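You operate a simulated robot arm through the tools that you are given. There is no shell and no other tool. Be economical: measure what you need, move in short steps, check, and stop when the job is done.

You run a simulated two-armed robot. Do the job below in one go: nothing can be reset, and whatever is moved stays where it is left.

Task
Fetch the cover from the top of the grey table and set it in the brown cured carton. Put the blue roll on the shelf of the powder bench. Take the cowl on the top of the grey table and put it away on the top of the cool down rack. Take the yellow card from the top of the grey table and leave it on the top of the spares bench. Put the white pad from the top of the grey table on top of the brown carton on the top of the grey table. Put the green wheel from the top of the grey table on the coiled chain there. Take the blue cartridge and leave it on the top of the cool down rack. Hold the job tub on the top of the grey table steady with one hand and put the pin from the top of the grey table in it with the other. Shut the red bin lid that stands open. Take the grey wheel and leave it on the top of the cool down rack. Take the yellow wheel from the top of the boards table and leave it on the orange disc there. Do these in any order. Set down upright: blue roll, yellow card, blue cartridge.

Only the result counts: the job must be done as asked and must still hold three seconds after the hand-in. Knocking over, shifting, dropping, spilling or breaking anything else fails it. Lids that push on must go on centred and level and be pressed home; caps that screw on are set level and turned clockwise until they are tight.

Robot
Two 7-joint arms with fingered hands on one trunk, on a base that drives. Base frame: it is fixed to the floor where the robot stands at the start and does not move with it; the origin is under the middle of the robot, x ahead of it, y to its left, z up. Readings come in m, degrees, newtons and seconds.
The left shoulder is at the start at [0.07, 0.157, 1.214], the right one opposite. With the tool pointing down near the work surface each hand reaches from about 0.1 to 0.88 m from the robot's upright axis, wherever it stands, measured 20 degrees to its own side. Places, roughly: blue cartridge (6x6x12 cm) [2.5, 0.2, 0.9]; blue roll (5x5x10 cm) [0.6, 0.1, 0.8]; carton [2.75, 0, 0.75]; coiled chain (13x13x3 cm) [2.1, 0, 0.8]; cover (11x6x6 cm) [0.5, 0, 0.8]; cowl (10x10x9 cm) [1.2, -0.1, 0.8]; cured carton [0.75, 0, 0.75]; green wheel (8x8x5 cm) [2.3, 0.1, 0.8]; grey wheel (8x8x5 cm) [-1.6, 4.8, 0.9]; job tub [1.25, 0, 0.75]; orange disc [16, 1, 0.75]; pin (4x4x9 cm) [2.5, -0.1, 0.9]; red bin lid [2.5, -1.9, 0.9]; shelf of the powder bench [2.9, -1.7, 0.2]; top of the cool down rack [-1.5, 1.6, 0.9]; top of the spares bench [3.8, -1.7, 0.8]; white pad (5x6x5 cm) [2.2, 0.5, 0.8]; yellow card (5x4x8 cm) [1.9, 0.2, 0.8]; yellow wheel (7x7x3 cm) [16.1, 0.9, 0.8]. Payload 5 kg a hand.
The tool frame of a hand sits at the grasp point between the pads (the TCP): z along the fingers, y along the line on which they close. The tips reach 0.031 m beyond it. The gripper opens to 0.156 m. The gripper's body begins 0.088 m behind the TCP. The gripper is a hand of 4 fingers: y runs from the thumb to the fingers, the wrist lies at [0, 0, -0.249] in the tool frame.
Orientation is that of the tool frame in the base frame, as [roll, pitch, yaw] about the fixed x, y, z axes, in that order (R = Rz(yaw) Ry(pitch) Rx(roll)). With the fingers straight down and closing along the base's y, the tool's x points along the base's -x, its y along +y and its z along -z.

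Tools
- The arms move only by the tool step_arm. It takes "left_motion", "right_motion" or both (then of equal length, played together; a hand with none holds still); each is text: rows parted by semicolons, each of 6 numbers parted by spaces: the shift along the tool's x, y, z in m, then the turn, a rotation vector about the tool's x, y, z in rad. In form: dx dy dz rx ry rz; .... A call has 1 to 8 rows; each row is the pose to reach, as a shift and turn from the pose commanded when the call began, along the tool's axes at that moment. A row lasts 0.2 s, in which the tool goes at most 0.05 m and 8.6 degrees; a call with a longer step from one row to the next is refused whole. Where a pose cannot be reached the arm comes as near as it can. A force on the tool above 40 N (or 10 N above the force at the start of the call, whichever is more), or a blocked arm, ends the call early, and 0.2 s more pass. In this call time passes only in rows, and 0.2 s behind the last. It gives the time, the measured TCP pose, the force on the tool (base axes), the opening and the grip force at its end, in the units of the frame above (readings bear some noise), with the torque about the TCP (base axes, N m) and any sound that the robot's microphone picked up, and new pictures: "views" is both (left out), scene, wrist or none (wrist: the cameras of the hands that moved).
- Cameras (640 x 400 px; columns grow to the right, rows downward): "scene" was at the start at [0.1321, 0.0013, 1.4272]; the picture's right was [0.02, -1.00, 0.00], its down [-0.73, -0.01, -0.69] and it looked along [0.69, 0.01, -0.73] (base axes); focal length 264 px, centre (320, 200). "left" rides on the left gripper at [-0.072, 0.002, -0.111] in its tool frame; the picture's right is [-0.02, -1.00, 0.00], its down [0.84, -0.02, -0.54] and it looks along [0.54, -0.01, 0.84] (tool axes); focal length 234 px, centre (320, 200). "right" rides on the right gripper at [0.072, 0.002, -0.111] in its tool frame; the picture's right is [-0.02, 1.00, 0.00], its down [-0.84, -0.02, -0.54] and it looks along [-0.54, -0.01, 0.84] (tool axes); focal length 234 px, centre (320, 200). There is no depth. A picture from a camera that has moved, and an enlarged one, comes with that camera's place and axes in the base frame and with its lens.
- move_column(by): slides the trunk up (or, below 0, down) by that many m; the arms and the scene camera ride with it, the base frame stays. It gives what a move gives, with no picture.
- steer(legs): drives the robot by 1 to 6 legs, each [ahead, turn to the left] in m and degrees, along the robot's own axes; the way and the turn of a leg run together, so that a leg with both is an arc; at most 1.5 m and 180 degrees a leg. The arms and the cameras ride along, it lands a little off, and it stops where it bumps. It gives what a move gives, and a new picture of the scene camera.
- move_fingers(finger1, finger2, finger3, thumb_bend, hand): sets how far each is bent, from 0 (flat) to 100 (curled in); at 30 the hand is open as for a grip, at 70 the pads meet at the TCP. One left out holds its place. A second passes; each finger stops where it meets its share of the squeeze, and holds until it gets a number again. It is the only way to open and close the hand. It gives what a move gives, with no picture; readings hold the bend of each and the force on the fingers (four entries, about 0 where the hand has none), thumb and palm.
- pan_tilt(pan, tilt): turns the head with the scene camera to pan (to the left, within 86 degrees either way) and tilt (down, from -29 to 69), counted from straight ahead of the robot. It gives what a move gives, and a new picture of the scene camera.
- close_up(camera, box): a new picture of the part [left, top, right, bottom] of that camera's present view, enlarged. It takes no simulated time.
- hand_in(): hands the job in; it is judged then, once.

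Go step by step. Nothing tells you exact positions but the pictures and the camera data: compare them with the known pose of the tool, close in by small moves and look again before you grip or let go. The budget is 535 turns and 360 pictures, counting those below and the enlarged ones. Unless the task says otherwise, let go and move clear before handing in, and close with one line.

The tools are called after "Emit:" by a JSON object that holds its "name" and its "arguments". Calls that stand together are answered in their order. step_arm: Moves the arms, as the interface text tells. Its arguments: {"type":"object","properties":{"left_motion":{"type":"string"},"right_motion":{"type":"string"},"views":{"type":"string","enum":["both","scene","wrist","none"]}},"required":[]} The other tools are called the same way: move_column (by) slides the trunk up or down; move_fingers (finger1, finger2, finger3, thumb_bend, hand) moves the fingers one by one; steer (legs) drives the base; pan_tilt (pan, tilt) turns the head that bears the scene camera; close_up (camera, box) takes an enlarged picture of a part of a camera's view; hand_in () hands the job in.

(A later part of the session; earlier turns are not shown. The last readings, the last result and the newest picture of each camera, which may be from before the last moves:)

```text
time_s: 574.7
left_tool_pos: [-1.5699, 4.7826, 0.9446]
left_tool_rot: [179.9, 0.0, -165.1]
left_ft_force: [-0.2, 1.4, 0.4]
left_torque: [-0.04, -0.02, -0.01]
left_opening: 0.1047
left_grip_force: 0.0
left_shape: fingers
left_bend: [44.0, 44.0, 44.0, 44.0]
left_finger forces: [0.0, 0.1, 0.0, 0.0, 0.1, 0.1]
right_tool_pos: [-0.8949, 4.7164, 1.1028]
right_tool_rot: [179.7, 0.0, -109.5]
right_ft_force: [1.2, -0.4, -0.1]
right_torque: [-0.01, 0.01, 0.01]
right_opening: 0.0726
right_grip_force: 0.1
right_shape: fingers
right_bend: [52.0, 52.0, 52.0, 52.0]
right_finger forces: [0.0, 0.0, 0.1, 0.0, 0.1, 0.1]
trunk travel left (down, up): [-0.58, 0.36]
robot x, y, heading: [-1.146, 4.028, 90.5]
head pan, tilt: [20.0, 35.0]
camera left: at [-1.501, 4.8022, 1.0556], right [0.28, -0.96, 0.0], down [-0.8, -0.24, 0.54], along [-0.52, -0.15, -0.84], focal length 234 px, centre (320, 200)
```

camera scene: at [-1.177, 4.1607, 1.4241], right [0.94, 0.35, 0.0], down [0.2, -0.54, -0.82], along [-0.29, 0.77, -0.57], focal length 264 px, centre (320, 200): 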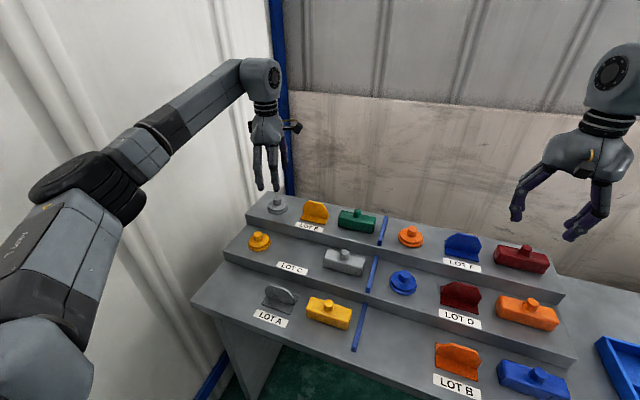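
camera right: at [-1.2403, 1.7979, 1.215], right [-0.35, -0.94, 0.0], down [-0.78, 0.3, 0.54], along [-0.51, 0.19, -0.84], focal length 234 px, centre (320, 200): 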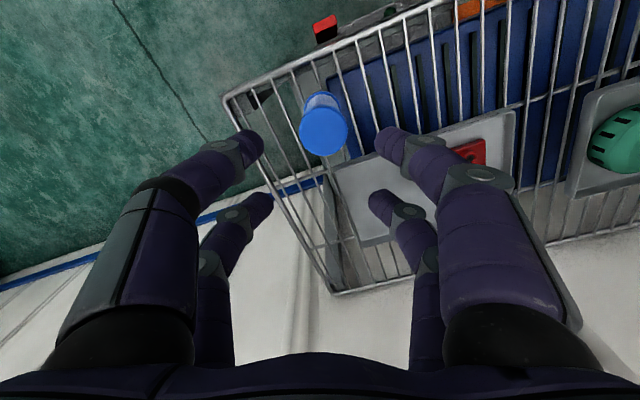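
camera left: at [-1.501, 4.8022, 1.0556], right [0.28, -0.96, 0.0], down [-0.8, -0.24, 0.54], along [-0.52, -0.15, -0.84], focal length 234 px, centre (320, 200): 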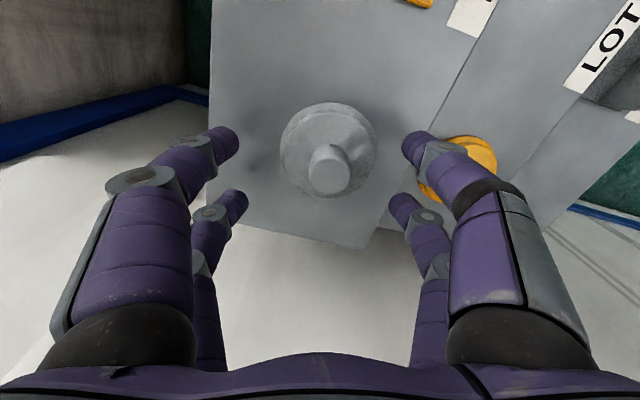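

Emit:
{"name": "step_arm", "arguments": {"left_motion": "-0.0023 -0.007 0.02 0 0 0; -0.0023 -0.007 0.035 0 0 0", "views": "wrist"}}

```text
time_s: 575.2
left_tool_pos: [-1.5649, 4.7779, 0.929]
left_tool_rot: [179.3, 0.8, -164.9]
left_ft_force: [-1.8, -1.0, 17.8]
left_torque: [-1.14, -0.54, -0.06]
left_opening: 0.1076
left_grip_force: 9.5
left_shape: fingers
left_bend: [44.0, 44.0, 43.0, 44.0]
left_finger forces: [0.0, 0.1, 1.1, 0.0, 17.0, 0.1]
right_tool_pos: [-0.8949, 4.7149, 1.1044]
right_tool_rot: [179.6, 0.0, -109.5]
right_ft_force: [0.8, 0.8, -0.2]
right_torque: [-0.02, 0.01, 0.01]
right_opening: 0.0726
right_grip_force: 0.1
right_shape: fingers
right_bend: [52.0, 52.0, 52.0, 52.0]
right_finger forces: [0.1, 0.1, 0.0, 0.0, 0.0, 0.1]
trunk travel left (down, up): [-0.58, 0.36]
robot x, y, heading: [-1.1479, 4.0285, 90.4]
head pan, tilt: [20.0, 35.0]
stopped in row 2 (left hand): the force on the tool passed its limit at 50 N (the readings are from after the stop); the commanded pose is now the measured one
camera left: at [-1.4979, 4.7963, 1.0404], right [0.28, -0.96, -0.01], down [-0.81, -0.25, 0.53], along [-0.51, -0.14, -0.85], focal length 234 px, centre (320, 200)
```

left: 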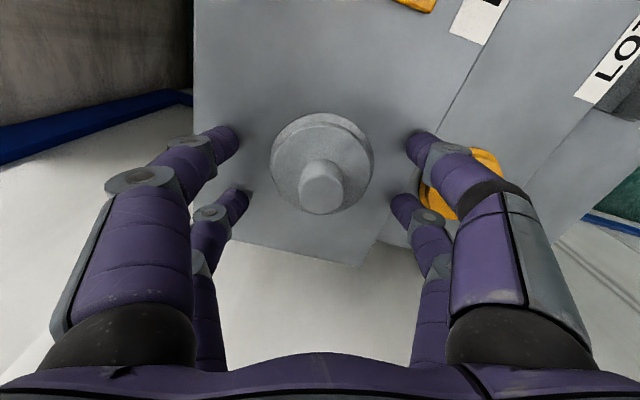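

The step is higher than I judged (about z 0.892). I rise 8 mm, centre, and close.

Emit:
{"name": "step_arm", "arguments": {"left_motion": "-0.008 0 -0.009 0.012 0.014 0", "views": "none"}}

Emit:
{"name": "move_fingers", "arguments": {"hand": "left", "finger1": 64, "finger2": 64, "finger3": 64, "thumb_bend": 64}}

Emit:
{"name": "close_up", "arguments": {"camera": "left", "box": [160, 60, 480, 260]}}

```text
time_s: 575.6
left_tool_pos: [-1.5571, 4.7798, 0.9316]
left_tool_rot: [-179.8, -0.4, -165.0]
left_ft_force: [-0.7, 0.4, -0.7]
left_torque: [0.0, -0.02, -0.02]
left_opening: 0.1055
left_grip_force: 0.1
left_shape: fingers
left_bend: [44.0, 44.0, 44.0, 44.0]
left_finger forces: [0.0, 0.0, 0.0, 0.0, 0.0, 0.0]
right_tool_pos: [-0.8945, 4.7167, 1.1041]
right_tool_rot: [179.8, -0.2, -109.3]
right_ft_force: [0.7, -0.6, 0.2]
right_torque: [-0.02, 0.02, 0.01]
right_opening: 0.0724
right_grip_force: 0.0
right_shape: fingers
right_bend: [52.0, 52.0, 52.0, 52.0]
right_finger forces: [0.1, 0.1, 0.0, 0.1, 0.0, 0.0]
trunk travel left (down, up): [-0.58, 0.36]
robot x, y, heading: [-1.1516, 4.0246, 90.4]
head pan, tilt: [20.0, 35.0]
```

```text
time_s: 576.6
left_tool_pos: [-1.5582, 4.7798, 0.9335]
left_tool_rot: [-179.7, -0.3, -165.0]
left_ft_force: [0.9, -1.3, 0.0]
left_torque: [-0.02, -0.03, -0.01]
left_opening: 0.0456
left_grip_force: 10.3
left_shape: fingers
left_bend: [59.0, 57.0, 57.0, 61.0]
left_finger forces: [4.0, 5.9, 5.1, 0.0, 5.6, 0.0]
right_tool_pos: [-0.895, 4.7166, 1.1044]
right_tool_rot: [179.6, 0.0, -109.4]
right_ft_force: [-0.1, 0.2, -0.5]
right_torque: [0.0, 0.01, 0.0]
right_opening: 0.0726
right_grip_force: 0.1
right_shape: fingers
right_bend: [52.0, 52.0, 52.0, 52.0]
right_finger forces: [0.1, 0.0, 0.0, 0.0, 0.0, 0.1]
trunk travel left (down, up): [-0.58, 0.36]
robot x, y, heading: [-1.1487, 4.0256, 90.3]
head pan, tilt: [20.0, 35.0]
```

```text
2.00 times, centred on (320, 160) of left
camera zoom: at [-1.4895, 4.8004, 1.0441], right [0.28, -0.96, 0.0], down [-0.8, -0.24, 0.55], along [-0.53, -0.16, -0.84], focal length 468 px, centre (320, 280)
```

zoom: 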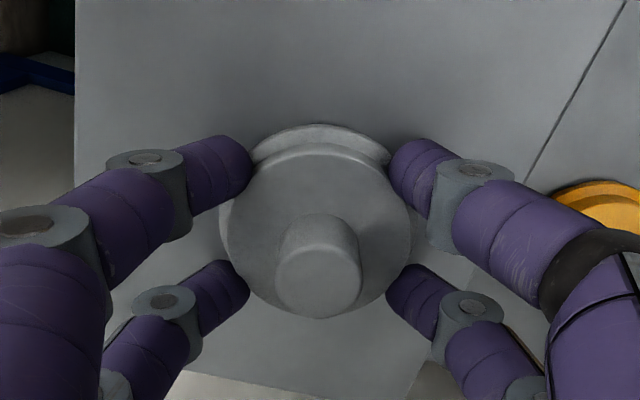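

Good grip on the rim. I firm it and lift.

Emit:
{"name": "move_fingers", "arguments": {"hand": "left", "finger1": 72, "finger2": 72, "finger3": 72, "thumb_bend": 72}}

Emit:
{"name": "step_arm", "arguments": {"left_motion": "0 0 -0.02 0 0 0; 0 0 -0.05 0 0 0; 0 0 -0.09 0 0 0; 0 0 -0.13 0 0 0; 0 0 -0.17 0 0 0", "views": "wrist"}}

```text
time_s: 577.6
left_tool_pos: [-1.5576, 4.7799, 0.9329]
left_tool_rot: [-179.9, -0.1, -164.9]
left_ft_force: [0.8, -0.6, -1.0]
left_torque: [0.09, 0.04, 0.01]
left_opening: 0.0427
left_grip_force: 18.0
left_shape: fingers
left_bend: [57.0, 55.0, 60.0, 65.0]
left_finger forces: [8.0, 10.8, 6.6, 0.0, 11.3, 0.0]
right_tool_pos: [-0.8937, 4.716, 1.1043]
right_tool_rot: [179.8, 0.1, -109.4]
right_ft_force: [0.4, 0.0, 0.6]
right_torque: [0.03, 0.01, 0.0]
right_opening: 0.0724
right_grip_force: 0.0
right_shape: fingers
right_bend: [52.0, 52.0, 52.0, 52.0]
right_finger forces: [0.1, 0.0, 0.1, 0.1, 0.1, 0.0]
trunk travel left (down, up): [-0.58, 0.36]
robot x, y, heading: [-1.1492, 4.0324, 90.6]
head pan, tilt: [20.0, 35.0]
```

```text
time_s: 578.8
left_tool_pos: [-1.5567, 4.7801, 1.1047]
left_tool_rot: [-179.9, -0.1, -164.9]
left_ft_force: [0.5, 0.9, -5.0]
left_torque: [-0.03, -0.03, -0.02]
left_opening: 0.0424
left_grip_force: 17.4
left_shape: fingers
left_bend: [56.0, 55.0, 60.0, 66.0]
left_finger forces: [8.1, 10.0, 6.2, 0.0, 10.8, 0.1]
right_tool_pos: [-0.8947, 4.7161, 1.1048]
right_tool_rot: [179.6, -0.1, -109.4]
right_ft_force: [0.2, 0.2, 0.5]
right_torque: [0.01, 0.02, -0.02]
right_opening: 0.0726
right_grip_force: 0.0
right_shape: fingers
right_bend: [52.0, 52.0, 52.0, 52.0]
right_finger forces: [0.0, 0.1, 0.1, 0.1, 0.0, 0.1]
trunk travel left (down, up): [-0.58, 0.36]
robot x, y, heading: [-1.1464, 4.0298, 90.4]
head pan, tilt: [20.0, 35.0]
camera left: at [-1.4886, 4.8002, 1.216], right [0.28, -0.96, 0.0], down [-0.8, -0.24, 0.55], along [-0.53, -0.16, -0.84], focal length 234 px, centre (320, 200)
```

left: 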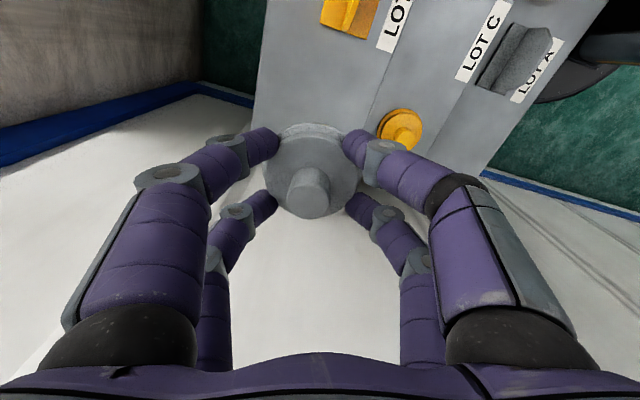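

Emit:
{"name": "steer", "arguments": {"legs": [[-0.55, 0], [0, -155], [1.1, 0], [1.09, 0], [0, -115.4]]}}

Emit:
{"name": "pan_tilt", "arguments": {"pan": 0, "tilt": 40}}

```text
time_s: 603.6
left_tool_pos: [-0.9478, 1.0996, 1.104]
left_tool_rot: [-179.7, -0.2, -75.3]
left_ft_force: [-0.1, -0.6, -5.3]
left_torque: [0.03, -0.04, -0.01]
left_opening: 0.0397
left_grip_force: 15.1
left_shape: fingers
left_bend: [57.0, 55.0, 61.0, 67.0]
left_finger forces: [7.6, 9.8, 4.9, 0.0, 8.6, 0.0]
right_tool_pos: [-0.8791, 1.7624, 1.1038]
right_tool_rot: [179.8, -0.1, -19.7]
right_ft_force: [-0.7, 0.7, -0.3]
right_torque: [0.02, -0.03, 0.0]
right_opening: 0.0726
right_grip_force: 0.0
right_shape: fingers
right_bend: [52.0, 52.0, 52.0, 52.0]
right_finger forces: [0.0, 0.1, 0.0, 0.0, 0.0, 0.1]
trunk travel left (down, up): [-0.58, 0.36]
robot x, y, heading: [-0.1934, 1.5093, -179.8]
head pan, tilt: [20.0, 35.0]
camera scene: at [-0.3235, 1.4748, 1.424], right [-0.34, 0.94, 0.0], down [0.54, 0.2, -0.82], along [-0.77, -0.28, -0.57], focal length 264 px, centre (320, 200)
```

scene: 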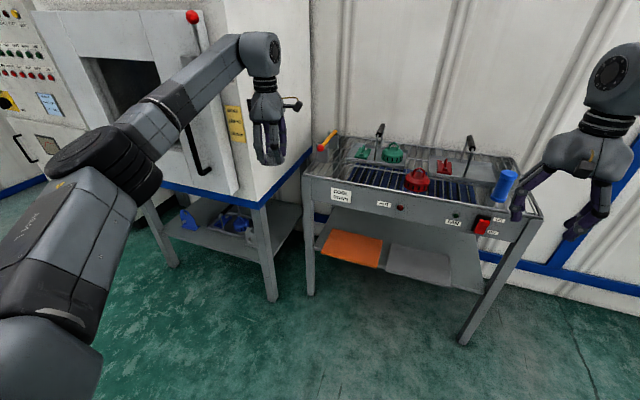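

```text
time_s: 604.4
left_tool_pos: [-0.9471, 1.0987, 1.1041]
left_tool_rot: [-179.8, -0.2, -75.2]
left_ft_force: [-0.5, -1.3, -6.2]
left_torque: [0.05, -0.07, -0.02]
left_opening: 0.0394
left_grip_force: 16.0
left_shape: fingers
left_bend: [57.0, 55.0, 61.0, 67.0]
left_finger forces: [7.6, 9.9, 5.1, 0.0, 8.8, 0.0]
right_tool_pos: [-0.8784, 1.762, 1.1039]
right_tool_rot: [179.8, -0.1, -19.8]
right_ft_force: [-0.3, -0.1, 0.3]
right_torque: [-0.02, 0.0, 0.01]
right_opening: 0.0726
right_grip_force: 0.1
right_shape: fingers
right_bend: [52.0, 52.0, 52.0, 52.0]
right_finger forces: [0.0, 0.0, 0.0, 0.0, 0.0, 0.1]
trunk travel left (down, up): [-0.58, 0.36]
robot x, y, heading: [-0.1893, 1.507, -179.8]
head pan, tilt: [0.0, 40.0]
camera scene: at [-0.3259, 1.5048, 1.4164], right [0.0, 1.0, 0.0], down [0.64, 0.0, -0.77], along [-0.77, 0.0, -0.64], focal length 264 px, centre (320, 200)
```

scene: 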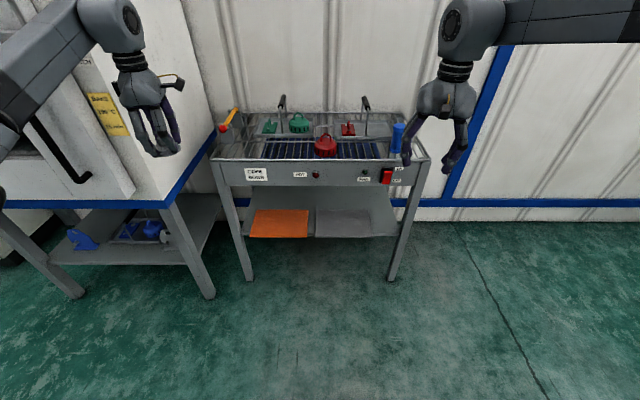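

Emit:
{"name": "step_arm", "arguments": {"left_motion": "-0.0275 -0.03 0 0 0 0; -0.055 -0.06 0 0 0 0; -0.083 -0.09 0 0 0 0; -0.11 -0.12 0 0 0 0; -0.1377 -0.149 0 0 0 0", "views": "none"}}

Emit:
{"name": "steer", "arguments": {"legs": [[0, -10], [0.42, 0]]}}

```text
time_s: 605.6
left_tool_pos: [-0.8371, 1.2711, 1.1021]
left_tool_rot: [-179.9, -0.3, -75.2]
left_ft_force: [0.4, -0.8, -5.7]
left_torque: [0.02, -0.05, 0.0]
left_opening: 0.039
left_grip_force: 15.2
left_shape: fingers
left_bend: [57.0, 55.0, 61.0, 67.0]
left_finger forces: [7.4, 9.8, 5.1, 0.1, 9.4, 0.1]
right_tool_pos: [-0.8793, 1.7627, 1.1038]
right_tool_rot: [179.6, 0.0, -19.9]
right_ft_force: [0.6, -0.5, 0.6]
right_torque: [-0.01, -0.01, 0.0]
right_opening: 0.0726
right_grip_force: 0.1
right_shape: fingers
right_bend: [52.0, 52.0, 52.0, 52.0]
right_finger forces: [0.0, 0.0, 0.0, 0.1, 0.0, 0.0]
trunk travel left (down, up): [-0.58, 0.36]
robot x, y, heading: [-0.1916, 1.5048, -179.7]
head pan, tilt: [0.0, 40.0]
```

```text
time_s: 608.9
left_tool_pos: [-1.2815, 1.4543, 1.1035]
left_tool_rot: [-179.8, -0.2, -85.0]
left_ft_force: [0.1, 0.3, -6.0]
left_torque: [0.05, -0.01, 0.02]
left_opening: 0.0389
left_grip_force: 15.7
left_shape: fingers
left_bend: [57.0, 55.0, 61.0, 67.0]
left_finger forces: [7.4, 9.7, 5.1, 0.0, 9.4, 0.0]
right_tool_pos: [-1.24, 1.9457, 1.1032]
right_tool_rot: [179.7, 0.0, -29.5]
right_ft_force: [-0.5, -0.1, -0.1]
right_torque: [-0.02, -0.01, -0.02]
right_opening: 0.0723
right_grip_force: 0.1
right_shape: fingers
right_bend: [52.0, 52.0, 52.0, 52.0]
right_finger forces: [0.1, 0.0, 0.0, 0.0, 0.0, 0.0]
trunk travel left (down, up): [-0.58, 0.36]
robot x, y, heading: [-0.6072, 1.5771, 170.6]
head pan, tilt: [0.0, 40.0]
camera scene: at [-0.7375, 1.5995, 1.4165], right [0.17, 0.99, 0.0], down [0.63, -0.11, -0.77], along [-0.75, 0.13, -0.64], focal length 264 px, centre (320, 200)
```

scene: 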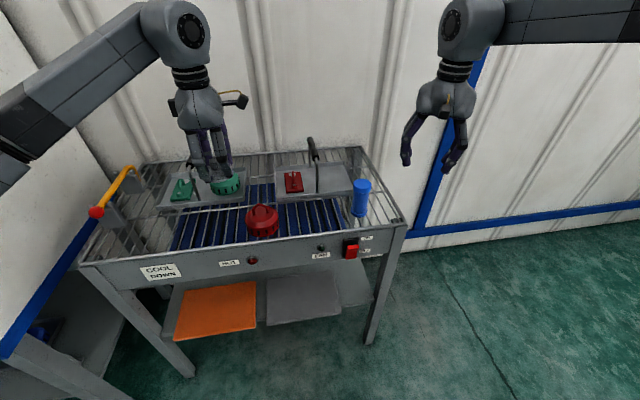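

Emit:
{"name": "step_arm", "arguments": {"left_motion": "0.028 0.016 0 0 0 0.087; 0.0565 0.0315 0 0 0 0.087; 0.0565 0.0315 0.04 0 0 0.087; 0.0565 0.0315 0.09 0 0 0.087; 0.0565 0.0315 0.13 0 0 0.087"}}

Emit:
{"name": "close_up", "arguments": {"camera": "scene", "box": [140, 110, 300, 250]}}

```text
time_s: 610.1
left_tool_pos: [-1.3088, 1.3936, 0.9731]
left_tool_rot: [-179.7, -0.2, -90.0]
left_ft_force: [-0.2, -0.3, -5.2]
left_torque: [0.01, -0.05, -0.01]
left_opening: 0.0386
left_grip_force: 15.9
left_shape: fingers
left_bend: [57.0, 55.0, 61.0, 67.0]
left_finger forces: [7.6, 9.8, 5.2, 0.0, 9.4, 0.0]
right_tool_pos: [-1.2403, 1.9449, 1.1047]
right_tool_rot: [179.7, 0.0, -29.4]
right_ft_force: [0.3, -0.3, 0.0]
right_torque: [0.05, -0.01, -0.04]
right_opening: 0.0725
right_grip_force: 0.1
right_shape: fingers
right_bend: [52.0, 52.0, 52.0, 52.0]
right_finger forces: [0.0, 0.0, 0.0, 0.0, 0.0, 0.1]
trunk travel left (down, up): [-0.58, 0.36]
robot x, y, heading: [-0.6042, 1.5794, 170.4]
head pan, tilt: [0.0, 40.0]
camera scene: at [-0.7385, 1.5991, 1.4164], right [0.17, 0.99, 0.0], down [0.63, -0.11, -0.77], along [-0.75, 0.13, -0.64], focal length 264 px, centre (320, 200)
camera left: at [-1.3118, 1.466, 1.0833], right [1.0, 0.02, 0.0], down [0.02, -0.84, 0.55], along [0.02, -0.55, -0.84], focal length 234 px, centre (320, 200)
```

scene: 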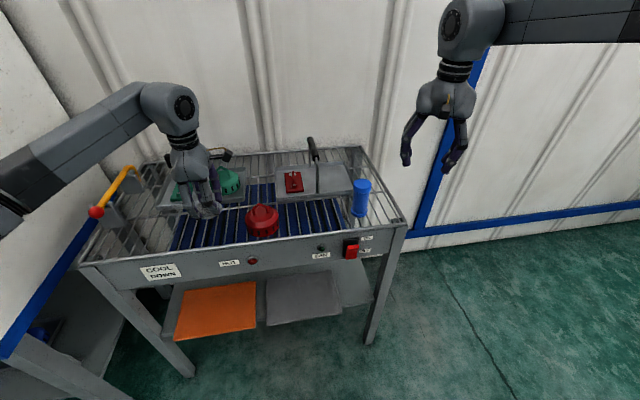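
left: 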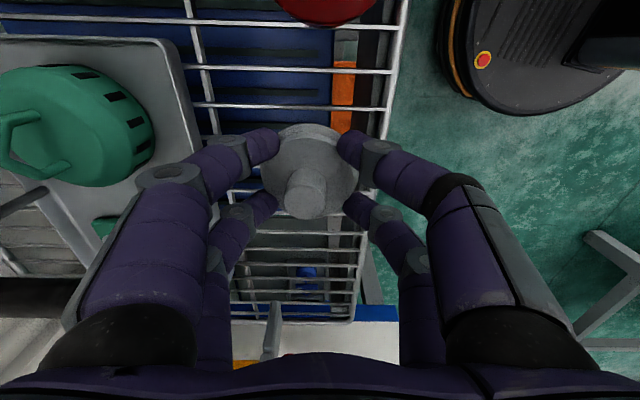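

```text
2.86 times, centred on (220, 180) of scene
camera zoom: at [-0.7385, 1.5991, 1.4164], right [0.17, 0.99, 0.0], down [0.63, -0.11, -0.77], along [-0.75, 0.13, -0.64], focal length 755 px, centre (606, 257)
```

zoom: 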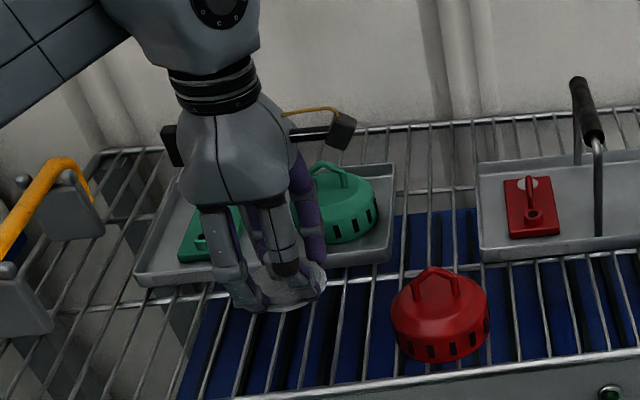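

Emit:
{"name": "step_arm", "arguments": {"left_motion": "0 0 0.035 0 0 0; 0 0 0.066 0 0 0; 0 0 0.072 0 0 0", "views": "none"}}

Emit:
{"name": "step_arm", "arguments": {"left_motion": "0 0 0.003 0 0 0; 0 0 0.006 0 0 0", "views": "none"}}

```text
time_s: 610.9
left_tool_pos: [-1.308, 1.3943, 0.9028]
left_tool_rot: [-180.0, 0.0, -89.9]
left_ft_force: [-1.0, -1.5, 5.6]
left_torque: [-0.19, 0.54, 0.06]
left_opening: 0.0382
left_grip_force: 19.7
left_shape: fingers
left_bend: [57.0, 55.0, 61.0, 67.0]
left_finger forces: [9.3, 14.0, 6.1, 0.0, 9.3, 0.1]
right_tool_pos: [-1.2387, 1.9461, 1.1048]
right_tool_rot: [179.6, 0.0, -29.5]
right_ft_force: [0.0, 1.2, -0.1]
right_torque: [0.04, -0.01, 0.02]
right_opening: 0.0726
right_grip_force: 0.1
right_shape: fingers
right_bend: [52.0, 52.0, 52.0, 52.0]
right_finger forces: [0.0, 0.0, 0.0, 0.0, 0.1, 0.1]
trunk travel left (down, up): [-0.58, 0.36]
robot x, y, heading: [-0.6066, 1.5783, 170.1]
head pan, tilt: [0.0, 40.0]
```

```text
time_s: 611.5
left_tool_pos: [-1.3062, 1.3943, 0.9009]
left_tool_rot: [179.6, 0.0, -89.9]
left_ft_force: [-4.3, -4.3, 35.2]
left_torque: [-0.28, 1.01, 0.14]
left_opening: 0.0381
left_grip_force: 25.3
left_shape: fingers
left_bend: [56.0, 53.0, 61.0, 68.0]
left_finger forces: [13.1, 18.6, 8.5, 0.0, 11.3, 0.0]
right_tool_pos: [-1.2368, 1.946, 1.1068]
right_tool_rot: [179.6, 0.1, -29.6]
right_ft_force: [0.6, -0.5, -0.3]
right_torque: [0.02, 0.0, -0.01]
right_opening: 0.0726
right_grip_force: 0.0
right_shape: fingers
right_bend: [52.0, 52.0, 52.0, 52.0]
right_finger forces: [0.1, 0.0, 0.1, 0.0, 0.0, 0.0]
trunk travel left (down, up): [-0.58, 0.36]
robot x, y, heading: [-0.6033, 1.5759, 170.4]
head pan, tilt: [0.0, 40.0]
```

Emit:
{"name": "step_arm", "arguments": {"left_motion": "0 0 -0.006 0 0 0", "views": "none"}}

Emit:
{"name": "move_fingers", "arguments": {"hand": "left", "finger1": 48, "finger2": 48, "finger3": 48, "thumb_bend": 48}}

Emit:
{"name": "step_arm", "arguments": {"left_motion": "0 0 -0.04 0 0 0; 0 0 -0.08 0 0 0; 0 0 -0.12 0 0 0; 0 0 -0.16 0 0 0; 0 0 -0.2 0 0 0", "views": "both"}}

Emit:
{"name": "close_up", "arguments": {"camera": "scene", "box": [140, 140, 400, 270]}}

```text
time_s: 611.9
left_tool_pos: [-1.306, 1.3946, 0.9008]
left_tool_rot: [-179.9, -0.2, -89.9]
left_ft_force: [-5.4, -3.1, 22.1]
left_torque: [-0.16, 0.98, 0.09]
left_opening: 0.0382
left_grip_force: 22.6
left_shape: fingers
left_bend: [55.0, 53.0, 62.0, 68.0]
left_finger forces: [12.6, 17.2, 6.5, 0.1, 10.0, 0.0]
right_tool_pos: [-1.2367, 1.9458, 1.1053]
right_tool_rot: [179.6, 0.0, -29.4]
right_ft_force: [-0.3, -0.3, -0.1]
right_torque: [0.01, 0.0, -0.02]
right_opening: 0.0724
right_grip_force: 0.0
right_shape: fingers
right_bend: [52.0, 52.0, 52.0, 52.0]
right_finger forces: [0.1, 0.1, 0.0, 0.0, 0.1, 0.0]
trunk travel left (down, up): [-0.58, 0.36]
robot x, y, heading: [-0.6035, 1.5746, 170.3]
head pan, tilt: [0.0, 40.0]
```

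```text
time_s: 612.9
left_tool_pos: [-1.3076, 1.3933, 0.9003]
left_tool_rot: [-179.9, -0.4, -90.0]
left_ft_force: [-0.1, -0.1, 0.0]
left_torque: [-0.01, -0.01, 0.01]
left_opening: 0.088
left_grip_force: 0.0
left_shape: fingers
left_bend: [48.0, 48.0, 48.0, 48.0]
left_finger forces: [0.0, 0.1, 0.0, 0.0, 0.0, 0.0]
right_tool_pos: [-1.2411, 1.9457, 1.1034]
right_tool_rot: [179.8, 0.0, -29.4]
right_ft_force: [-0.2, -0.6, 0.4]
right_torque: [0.0, -0.01, 0.01]
right_opening: 0.0726
right_grip_force: 0.1
right_shape: fingers
right_bend: [52.0, 52.0, 52.0, 52.0]
right_finger forces: [0.0, 0.0, 0.1, 0.0, 0.0, 0.1]
trunk travel left (down, up): [-0.58, 0.36]
robot x, y, heading: [-0.6041, 1.58, 170.3]
head pan, tilt: [0.0, 40.0]
```

```text
time_s: 614.1
left_tool_pos: [-1.3077, 1.3957, 1.1026]
left_tool_rot: [-179.7, -0.3, -90.1]
left_ft_force: [0.2, 0.0, 0.6]
left_torque: [0.02, 0.01, 0.03]
left_opening: 0.0883
left_grip_force: 0.0
left_shape: fingers
left_bend: [48.0, 48.0, 48.0, 48.0]
left_finger forces: [0.0, 0.1, 0.1, 0.1, 0.0, 0.0]
right_tool_pos: [-1.2379, 1.9465, 1.105]
right_tool_rot: [179.6, 0.0, -29.5]
right_ft_force: [-0.4, -0.1, 0.2]
right_torque: [0.0, 0.03, -0.02]
right_opening: 0.0724
right_grip_force: 0.1
right_shape: fingers
right_bend: [52.0, 52.0, 52.0, 52.0]
right_finger forces: [0.0, 0.0, 0.0, 0.1, 0.1, 0.1]
trunk travel left (down, up): [-0.58, 0.36]
robot x, y, heading: [-0.6023, 1.5765, 170.2]
head pan, tilt: [0.0, 40.0]
camera scene: at [-0.7362, 1.6002, 1.4165], right [0.17, 0.99, 0.0], down [0.63, -0.11, -0.77], along [-0.76, 0.13, -0.64], focal length 264 px, centre (320, 200)
camera left: at [-1.31, 1.4681, 1.2131], right [1.0, 0.02, 0.0], down [0.02, -0.84, 0.55], along [0.02, -0.55, -0.84], focal length 234 px, centre (320, 200)
```

scene: 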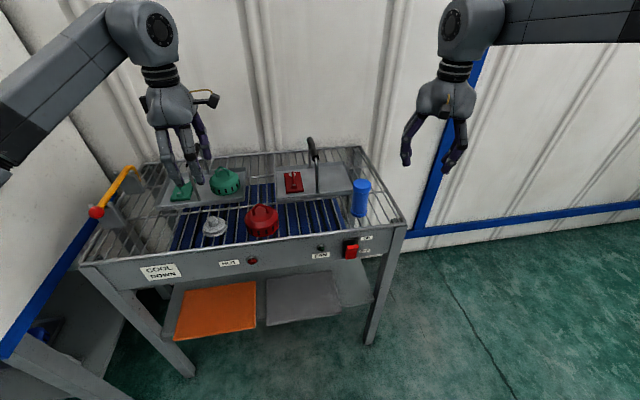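
left: 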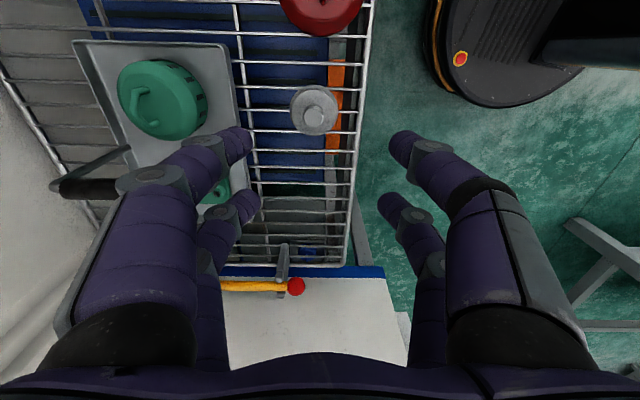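

```text
2.46 times, centred on (270, 205) of scene
camera zoom: at [-0.7362, 1.6002, 1.4165], right [0.17, 0.99, 0.0], down [0.63, -0.11, -0.77], along [-0.76, 0.13, -0.64], focal length 650 px, centre (443, 188)
```

zoom: 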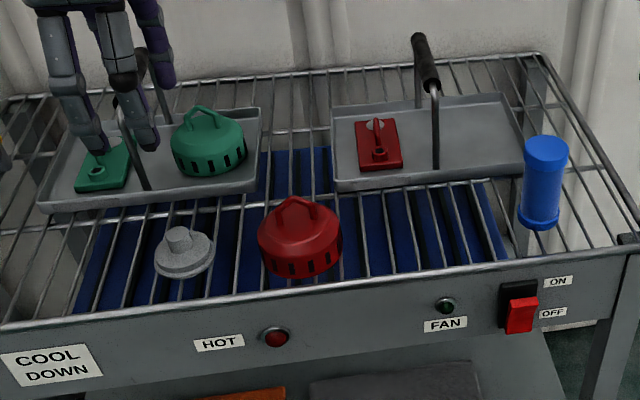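

All three parts sit on the rack. The last job is the pin and the job tub; I drive back around to the table's south side.

Emit:
{"name": "steer", "arguments": {"legs": [[-0.3, 0], [0, 100], [1.2, 0], [1.1, 0], [0, 90]]}}

```text
time_s: 635.1
left_tool_pos: [0.3555, -0.4859, 1.0993]
left_tool_rot: [-179.8, -0.2, 99.8]
left_ft_force: [-1.0, 1.2, -0.2]
left_torque: [0.01, -0.02, 0.0]
left_opening: 0.0885
left_grip_force: 0.0
left_shape: fingers
left_bend: [48.0, 48.0, 48.0, 48.0]
left_finger forces: [0.1, 0.0, 0.1, 0.0, 0.0, 0.1]
right_tool_pos: [0.3826, -1.0397, 1.105]
right_tool_rot: [179.6, 0.0, 160.3]
right_ft_force: [-0.1, -0.1, -0.2]
right_torque: [-0.01, 0.0, 0.01]
right_opening: 0.0727
right_grip_force: 0.1
right_shape: fingers
right_bend: [52.0, 52.0, 52.0, 52.0]
right_finger forces: [0.1, 0.1, 0.0, 0.1, 0.1, 0.0]
trunk travel left (down, up): [-0.58, 0.36]
robot x, y, heading: [-0.3039, -0.7854, 0.1]
head pan, tilt: [0.0, 40.0]
camera scene: at [-0.1681, -0.7832, 1.4165], right [0.0, -1.0, 0.0], down [-0.64, 0.0, -0.77], along [0.77, 0.0, -0.64], focal length 264 px, centre (320, 200)
```

scene: 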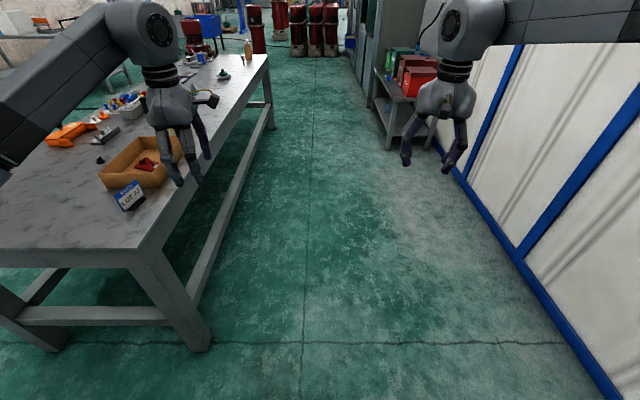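

Emit:
{"name": "steer", "arguments": {"legs": [[1.3, 0], [1.28, 0], [0, 90], [0.17, 0]]}}

Emit:
{"name": "pan_tilt", "arguments": {"pan": -15, "tilt": 50}}

```text
time_s: 652.5
left_tool_pos: [1.951, 0.0779, 1.1003]
left_tool_rot: [-179.9, -0.2, -169.3]
left_ft_force: [0.0, 0.1, -0.5]
left_torque: [-0.02, 0.01, -0.01]
left_opening: 0.0884
left_grip_force: 0.0
left_shape: fingers
left_bend: [48.0, 48.0, 48.0, 48.0]
left_finger forces: [0.0, 0.0, 0.0, 0.0, 0.0, 0.0]
right_tool_pos: [2.5044, 0.1129, 1.1047]
right_tool_rot: [179.7, 0.0, -108.9]
right_ft_force: [0.4, -0.6, -0.3]
right_torque: [0.03, 0.03, -0.01]
right_opening: 0.0726
right_grip_force: 0.0
right_shape: fingers
right_bend: [52.0, 52.0, 52.0, 52.0]
right_finger forces: [0.0, 0.0, 0.0, 0.0, 0.0, 0.1]
trunk travel left (down, up): [-0.58, 0.36]
robot x, y, heading: [2.2631, -0.5792, 90.6]
head pan, tilt: [0.0, 40.0]
camera scene: at [2.2583, -0.4437, 1.4166], right [1.0, 0.02, 0.0], down [0.01, -0.64, -0.77], along [-0.01, 0.77, -0.64], focal length 264 px, centre (320, 200)
```

scene: 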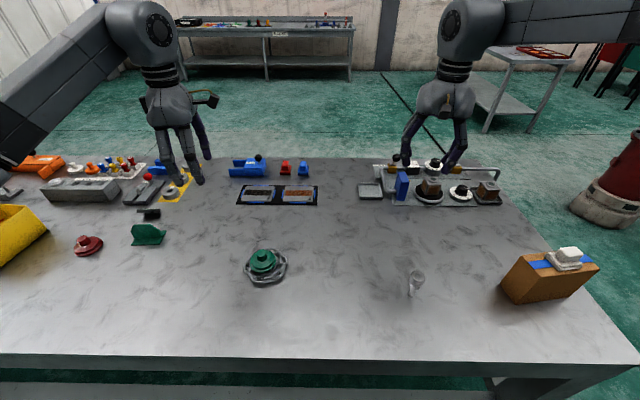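

```text
time_s: 653.3
left_tool_pos: [1.951, 0.0777, 1.1003]
left_tool_rot: [-179.8, -0.1, -169.3]
left_ft_force: [0.9, 0.0, -0.3]
left_torque: [0.02, -0.03, 0.0]
left_opening: 0.0882
left_grip_force: 0.1
left_shape: fingers
left_bend: [48.0, 48.0, 48.0, 48.0]
left_finger forces: [0.0, 0.0, 0.0, 0.0, 0.1, 0.0]
right_tool_pos: [2.5047, 0.1129, 1.1043]
right_tool_rot: [179.6, -0.1, -109.0]
right_ft_force: [-1.1, -0.1, 0.1]
right_torque: [0.02, -0.01, 0.01]
right_opening: 0.0721
right_grip_force: 0.1
right_shape: fingers
right_bend: [52.0, 52.0, 52.0, 52.0]
right_finger forces: [0.0, 0.1, 0.0, 0.1, 0.0, 0.0]
trunk travel left (down, up): [-0.58, 0.36]
robot x, y, heading: [2.26, -0.5803, 91.0]
head pan, tilt: [-15.0, 50.0]
camera scene: at [2.2789, -0.4529, 1.4023], right [0.97, -0.24, 0.0], down [-0.18, -0.74, -0.64], along [0.16, 0.62, -0.77], focal length 264 px, centre (320, 200)
```

scene: 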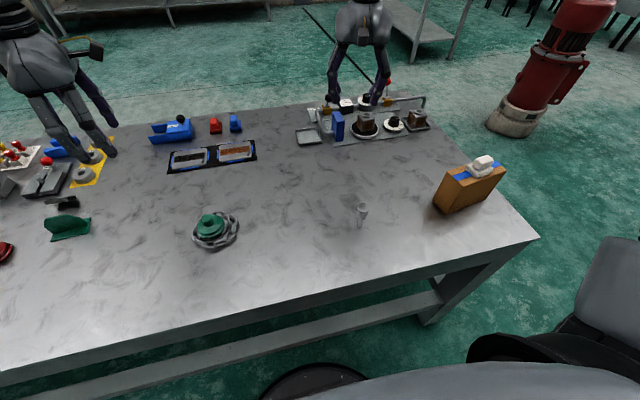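

Emit:
{"name": "close_up", "arguments": {"camera": "scene", "box": [330, 180, 400, 240]}}

Emit:
{"name": "close_up", "arguments": {"camera": "right", "box": [0, 0, 640, 400]}}

```text
6.67 times, centred on (365, 210) of scene
camera zoom: at [2.2789, -0.4529, 1.4023], right [0.97, -0.24, 0.0], down [-0.18, -0.74, -0.64], along [0.16, 0.62, -0.77], focal length 1761 px, centre (20, 133)
```

zoom: 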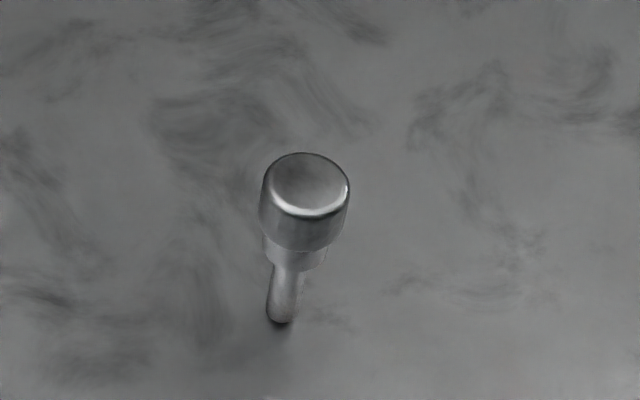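

```text
1.00 times, centred on (320, 200) of right (not enlarged: the box is as wide or as high as the picture)
camera zoom: at [2.4819, 0.0469, 1.2146], right [-0.94, 0.35, 0.01], down [0.29, 0.79, 0.54], along [0.18, 0.51, -0.84], focal length 234 px, centre (320, 200)
```

zoom: 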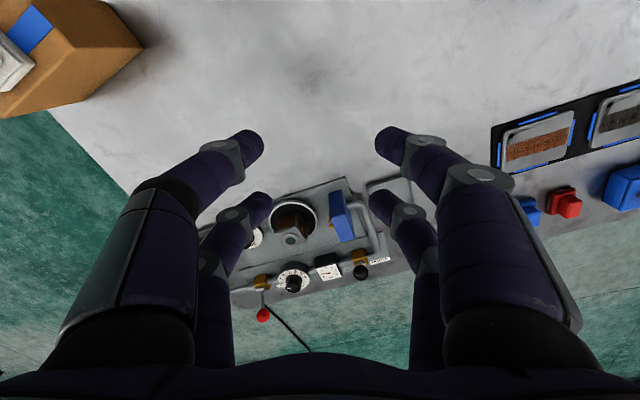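

The pin stands at [2.484, -0.087] with a 4 cm head on a thin stem. I'll pinch the head with one finger row (offset 23 mm), bringing the right hand over it.

Emit:
{"name": "step_arm", "arguments": {"right_motion": "0.0365 -0.0077 0.015 0 0 0; 0.073 -0.0153 0.03 0 0 0; 0.1095 -0.023 0.045 0 0 0; 0.146 -0.0307 0.06 0 0 0; 0.1825 -0.0383 0.075 0 0 0; 0.219 -0.046 0.09 0 0 0", "views": "wrist"}}

```text
time_s: 654.7
left_tool_pos: [1.9513, 0.0769, 1.1012]
left_tool_rot: [-179.9, -0.2, -169.2]
left_ft_force: [-0.8, -0.7, 1.0]
left_torque: [0.0, 0.0, 0.01]
left_opening: 0.0883
left_grip_force: 0.1
left_shape: fingers
left_bend: [48.0, 48.0, 48.0, 48.0]
left_finger forces: [0.0, 0.1, 0.0, 0.1, 0.1, 0.0]
right_tool_pos: [2.4771, -0.109, 1.0144]
right_tool_rot: [179.5, 0.2, -108.9]
right_ft_force: [-0.2, 0.0, 0.7]
right_torque: [0.0, 0.01, -0.04]
right_opening: 0.0727
right_grip_force: 0.2
right_shape: fingers
right_bend: [52.0, 52.0, 52.0, 52.0]
right_finger forces: [0.0, 0.1, 0.1, 0.0, 0.0, 0.0]
trunk travel left (down, up): [-0.58, 0.36]
robot x, y, heading: [2.2609, -0.5775, 90.9]
head pan, tilt: [-15.0, 50.0]
camera right: at [2.4544, -0.1762, 1.1248], right [-0.94, 0.35, 0.01], down [0.29, 0.79, 0.55], along [0.18, 0.51, -0.84], focal length 234 px, centre (320, 200)
```

right: 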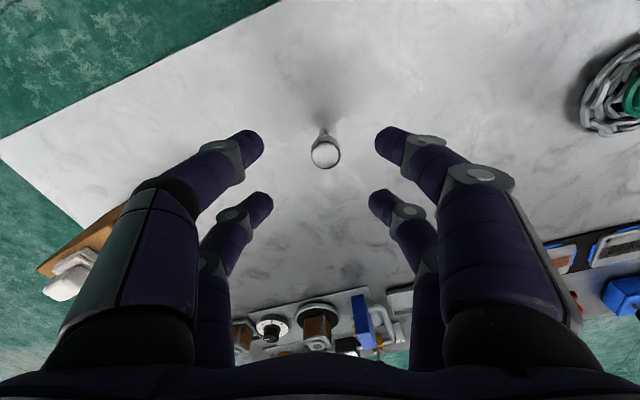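

Emit:
{"name": "step_arm", "arguments": {"right_motion": "0.0017 0.0042 0.03 0 0 0; 0.0017 0.0042 0.06 0 0 0; 0.0017 0.0042 0.085 0 0 0", "views": "wrist"}}

```text
time_s: 655.5
left_tool_pos: [1.9503, 0.0785, 1.1002]
left_tool_rot: [-179.8, -0.1, -169.4]
left_ft_force: [-0.1, 0.0, -0.4]
left_torque: [0.02, 0.01, 0.0]
left_opening: 0.0882
left_grip_force: 0.1
left_shape: fingers
left_bend: [48.0, 48.0, 48.0, 48.0]
left_finger forces: [0.0, 0.0, 0.1, 0.1, 0.0, 0.0]
right_tool_pos: [2.472, -0.1083, 0.9277]
right_tool_rot: [179.7, 0.0, -108.9]
right_ft_force: [0.4, -0.1, 0.1]
right_torque: [0.05, 0.02, 0.02]
right_opening: 0.0727
right_grip_force: 0.0
right_shape: fingers
right_bend: [52.0, 52.0, 52.0, 52.0]
right_finger forces: [0.0, 0.0, 0.1, 0.1, 0.0, 0.0]
trunk travel left (down, up): [-0.58, 0.36]
robot x, y, heading: [2.26, -0.576, 91.0]
head pan, tilt: [-15.0, 50.0]
camera right: at [2.4494, -0.1747, 1.039], right [-0.94, 0.35, 0.01], down [0.29, 0.79, 0.54], along [0.18, 0.51, -0.84], focal length 234 px, centre (320, 200)
```

right: 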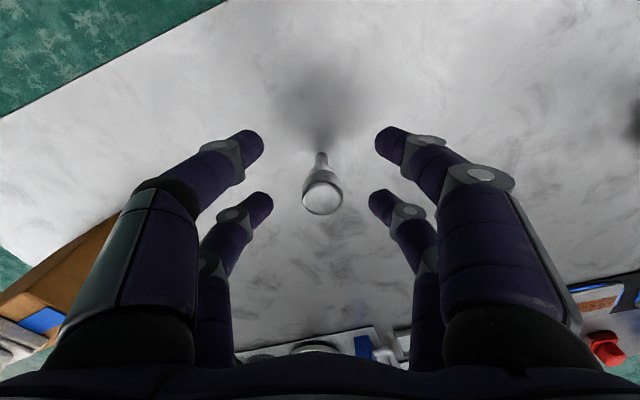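

Emit:
{"name": "step_arm", "arguments": {"right_motion": "0 0 0.015 0 0 0; 0 0 0.025 0 0 0", "views": "none"}}

Emit:
{"name": "move_fingers", "arguments": {"hand": "right", "finger1": 62, "finger2": 62, "finger3": 62, "thumb_bend": 62}}

Emit:
{"name": "close_up", "arguments": {"camera": "right", "box": [200, 110, 440, 260]}}

```text
time_s: 656.1
left_tool_pos: [1.9511, 0.0782, 1.0996]
left_tool_rot: [-179.7, -0.3, -169.3]
left_ft_force: [0.0, 0.3, -0.5]
left_torque: [-0.01, -0.01, -0.02]
left_opening: 0.0884
left_grip_force: 0.2
left_shape: fingers
left_bend: [48.0, 48.0, 48.0, 48.0]
left_finger forces: [0.1, 0.1, 0.0, 0.1, 0.0, 0.1]
right_tool_pos: [2.4708, -0.1095, 0.9045]
right_tool_rot: [179.6, 0.0, -109.0]
right_ft_force: [0.2, 0.7, 0.2]
right_torque: [-0.02, -0.04, 0.0]
right_opening: 0.0727
right_grip_force: 0.0
right_shape: fingers
right_bend: [52.0, 52.0, 52.0, 52.0]
right_finger forces: [0.1, 0.0, 0.0, 0.0, 0.0, 0.0]
trunk travel left (down, up): [-0.58, 0.36]
robot x, y, heading: [2.2607, -0.5787, 91.2]
head pan, tilt: [-15.0, 50.0]
```

```text
time_s: 657.1
left_tool_pos: [1.9502, 0.0772, 1.1016]
left_tool_rot: [-179.8, -0.2, -169.3]
left_ft_force: [0.5, 0.0, 0.3]
left_torque: [0.0, 0.02, -0.01]
left_opening: 0.0882
left_grip_force: 0.0
left_shape: fingers
left_bend: [48.0, 48.0, 48.0, 48.0]
left_finger forces: [0.0, 0.1, 0.0, 0.0, 0.1, 0.1]
right_tool_pos: [2.4707, -0.11, 0.9051]
right_tool_rot: [179.6, -0.1, -108.9]
right_ft_force: [0.0, 0.6, -1.3]
right_torque: [0.01, 0.03, 0.0]
right_opening: 0.0347
right_grip_force: 0.0
right_shape: fingers
right_bend: [62.0, 62.0, 62.0, 62.0]
right_finger forces: [0.1, 0.0, 0.1, 0.1, 0.0, 0.1]
trunk travel left (down, up): [-0.58, 0.36]
robot x, y, heading: [2.2622, -0.5769, 90.9]
head pan, tilt: [-15.0, 50.0]
```

```text
2.67 times, centred on (320, 185) of right
camera zoom: at [2.4486, -0.1757, 1.015], right [-0.94, 0.35, 0.01], down [0.29, 0.79, 0.54], along [0.18, 0.51, -0.84], focal length 624 px, centre (320, 240)
```

zoom: 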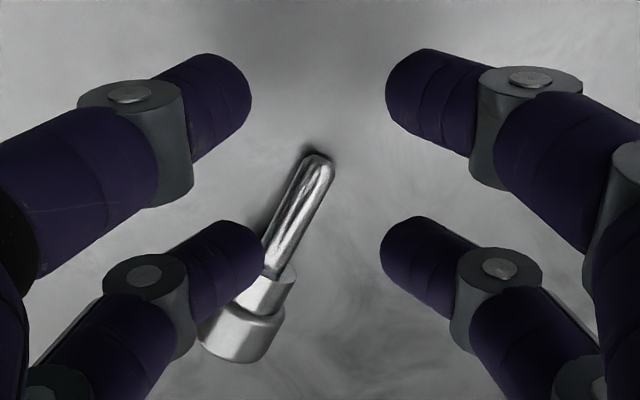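

The pin tipped over as the finger reached it. I raise the hand straight up and look at how it lies.

Emit:
{"name": "step_arm", "arguments": {"right_motion": "0 0 -0.03 0 0 0; 0 0 -0.07 0 0 0; 0 0 -0.11 0 0 0", "views": "wrist"}}

Emit:
{"name": "close_up", "arguments": {"camera": "scene", "box": [320, 170, 420, 250]}}

```text
time_s: 657.9
left_tool_pos: [1.9504, 0.077, 1.1021]
left_tool_rot: [-179.9, -0.2, -169.4]
left_ft_force: [0.4, 0.1, -0.6]
left_torque: [0.04, 0.01, 0.01]
left_opening: 0.0886
left_grip_force: 0.0
left_shape: fingers
left_bend: [48.0, 48.0, 48.0, 48.0]
left_finger forces: [0.0, 0.1, 0.1, 0.0, 0.0, 0.1]
right_tool_pos: [2.4715, -0.1104, 1.0137]
right_tool_rot: [179.6, 0.0, -108.8]
right_ft_force: [-0.1, -0.3, 1.1]
right_torque: [0.02, 0.02, 0.0]
right_opening: 0.0344
right_grip_force: 0.0
right_shape: fingers
right_bend: [62.0, 62.0, 62.0, 62.0]
right_finger forces: [0.0, 0.0, 0.1, 0.0, 0.0, 0.0]
trunk travel left (down, up): [-0.58, 0.36]
robot x, y, heading: [2.2612, -0.5774, 91.0]
head pan, tilt: [-15.0, 50.0]
camera right: at [2.4493, -0.1768, 1.1253], right [-0.94, 0.35, 0.01], down [0.29, 0.79, 0.54], along [0.18, 0.51, -0.84], focal length 234 px, centre (320, 200)
```

right: 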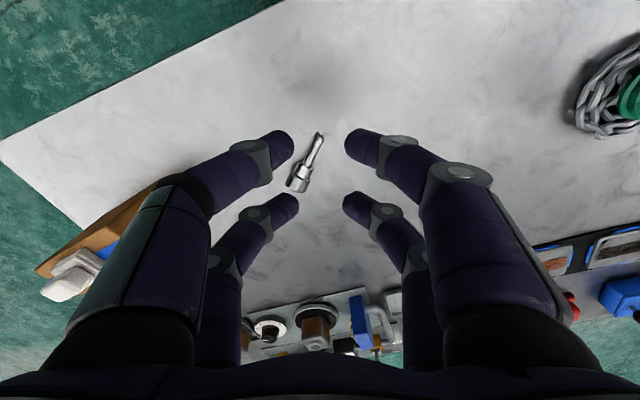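

```text
5.00 times, centred on (370, 210) of scene
camera zoom: at [2.2787, -0.4547, 1.4024], right [0.97, -0.24, 0.0], down [-0.19, -0.74, -0.64], along [0.16, 0.62, -0.77], focal length 1321 px, centre (70, 150)
```

zoom: 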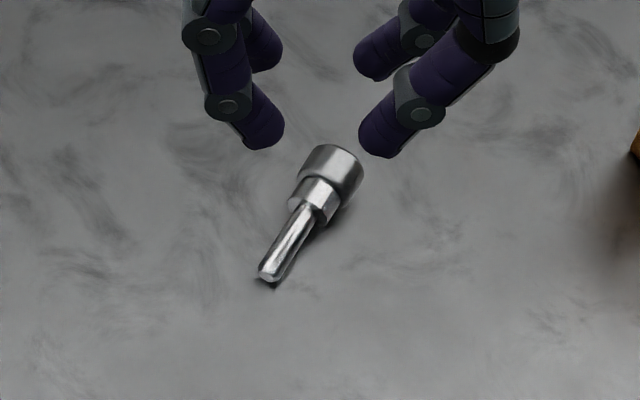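

The pin lies with its axis at about 43° in plan. I'll align the hand along it so one finger row takes the head and the other the stem.

Emit:
{"name": "move_fingers", "arguments": {"hand": "right", "finger1": 48, "finger2": 48, "finger3": 48, "thumb_bend": 48}}

Emit:
{"name": "step_arm", "arguments": {"right_motion": "-0.017 -0.006 0 0 0 0.124; -0.034 -0.012 0 0 0 0.248; -0.051 -0.018 0 0 0 0.372; -0.0674 -0.024 0.03 0 0 0.496; -0.0674 -0.024 0.07 0 0 0.496", "views": "wrist"}}

```text
time_s: 658.9
left_tool_pos: [1.9504, 0.0771, 1.1012]
left_tool_rot: [-179.9, -0.2, -169.3]
left_ft_force: [-0.2, -0.4, 0.1]
left_torque: [0.01, -0.01, 0.01]
left_opening: 0.0884
left_grip_force: 0.0
left_shape: fingers
left_bend: [48.0, 48.0, 48.0, 48.0]
left_finger forces: [0.0, 0.1, 0.0, 0.0, 0.0, 0.0]
right_tool_pos: [2.4723, -0.1097, 1.014]
right_tool_rot: [179.7, -0.1, -108.9]
right_ft_force: [0.4, 0.0, -0.3]
right_torque: [0.01, 0.02, -0.03]
right_opening: 0.0882
right_grip_force: 0.0
right_shape: fingers
right_bend: [48.0, 48.0, 48.0, 48.0]
right_finger forces: [0.1, 0.1, 0.1, 0.0, 0.0, 0.0]
trunk travel left (down, up): [-0.58, 0.36]
robot x, y, heading: [2.2654, -0.5794, 90.9]
head pan, tilt: [-15.0, 50.0]
```

```text
time_s: 660.1
left_tool_pos: [1.9512, 0.0787, 1.1012]
left_tool_rot: [-179.8, -0.2, -169.3]
left_ft_force: [0.3, 0.2, 0.6]
left_torque: [0.03, 0.0, -0.02]
left_opening: 0.0883
left_grip_force: 0.0
left_shape: fingers
left_bend: [48.0, 48.0, 48.0, 48.0]
left_finger forces: [0.1, 0.0, 0.0, 0.0, 0.1, 0.0]
right_tool_pos: [2.5173, -0.0526, 0.9442]
right_tool_rot: [179.7, -0.4, -137.3]
right_ft_force: [-0.3, -0.3, -0.3]
right_torque: [0.01, 0.03, 0.02]
right_opening: 0.0887
right_grip_force: 0.2
right_shape: fingers
right_bend: [48.0, 48.0, 48.0, 48.0]
right_finger forces: [0.0, 0.0, 0.0, 0.0, 0.0, 0.0]
trunk travel left (down, up): [-0.58, 0.36]
robot x, y, heading: [2.2598, -0.5779, 91.1]
head pan, tilt: [-15.0, 50.0]
camera right: at [2.4647, -0.0989, 1.0541], right [-0.66, 0.75, 0.0], down [0.63, 0.55, 0.54], along [0.4, 0.36, -0.84], focal length 234 px, centre (320, 200)
```

right: 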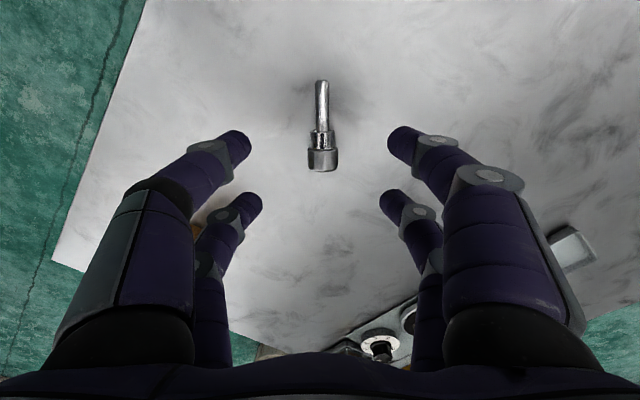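

Emit:
{"name": "step_arm", "arguments": {"right_motion": "0.001 0.002 0.04 0 0 0; 0.001 0.002 0.08 0 0 0; 0.001 0.002 0.1 0 0 0", "views": "wrist"}}

```text
time_s: 660.9
left_tool_pos: [1.9509, 0.0786, 1.1016]
left_tool_rot: [-179.9, -0.2, -169.3]
left_ft_force: [0.1, -0.3, -1.0]
left_torque: [0.0, -0.01, -0.02]
left_opening: 0.0881
left_grip_force: 0.0
left_shape: fingers
left_bend: [48.0, 48.0, 48.0, 48.0]
left_finger forces: [0.0, 0.0, 0.1, 0.0, 0.0, 0.0]
right_tool_pos: [2.5134, -0.0514, 0.8426]
right_tool_rot: [179.7, -0.2, -137.3]
right_ft_force: [0.3, -0.2, -0.1]
right_torque: [0.01, -0.02, 0.01]
right_opening: 0.0887
right_grip_force: 0.1
right_shape: fingers
right_bend: [48.0, 48.0, 48.0, 48.0]
right_finger forces: [0.1, 0.0, 0.0, 0.0, 0.0, 0.1]
trunk travel left (down, up): [-0.58, 0.36]
robot x, y, heading: [2.2558, -0.5756, 91.1]
head pan, tilt: [-15.0, 50.0]
camera right: at [2.4619, -0.0982, 0.9545], right [-0.66, 0.75, 0.01], down [0.63, 0.55, 0.54], along [0.4, 0.36, -0.84], focal length 234 px, centre (320, 200)
```

right: 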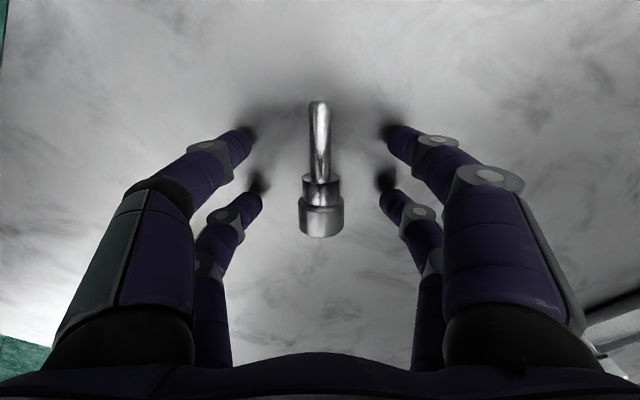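

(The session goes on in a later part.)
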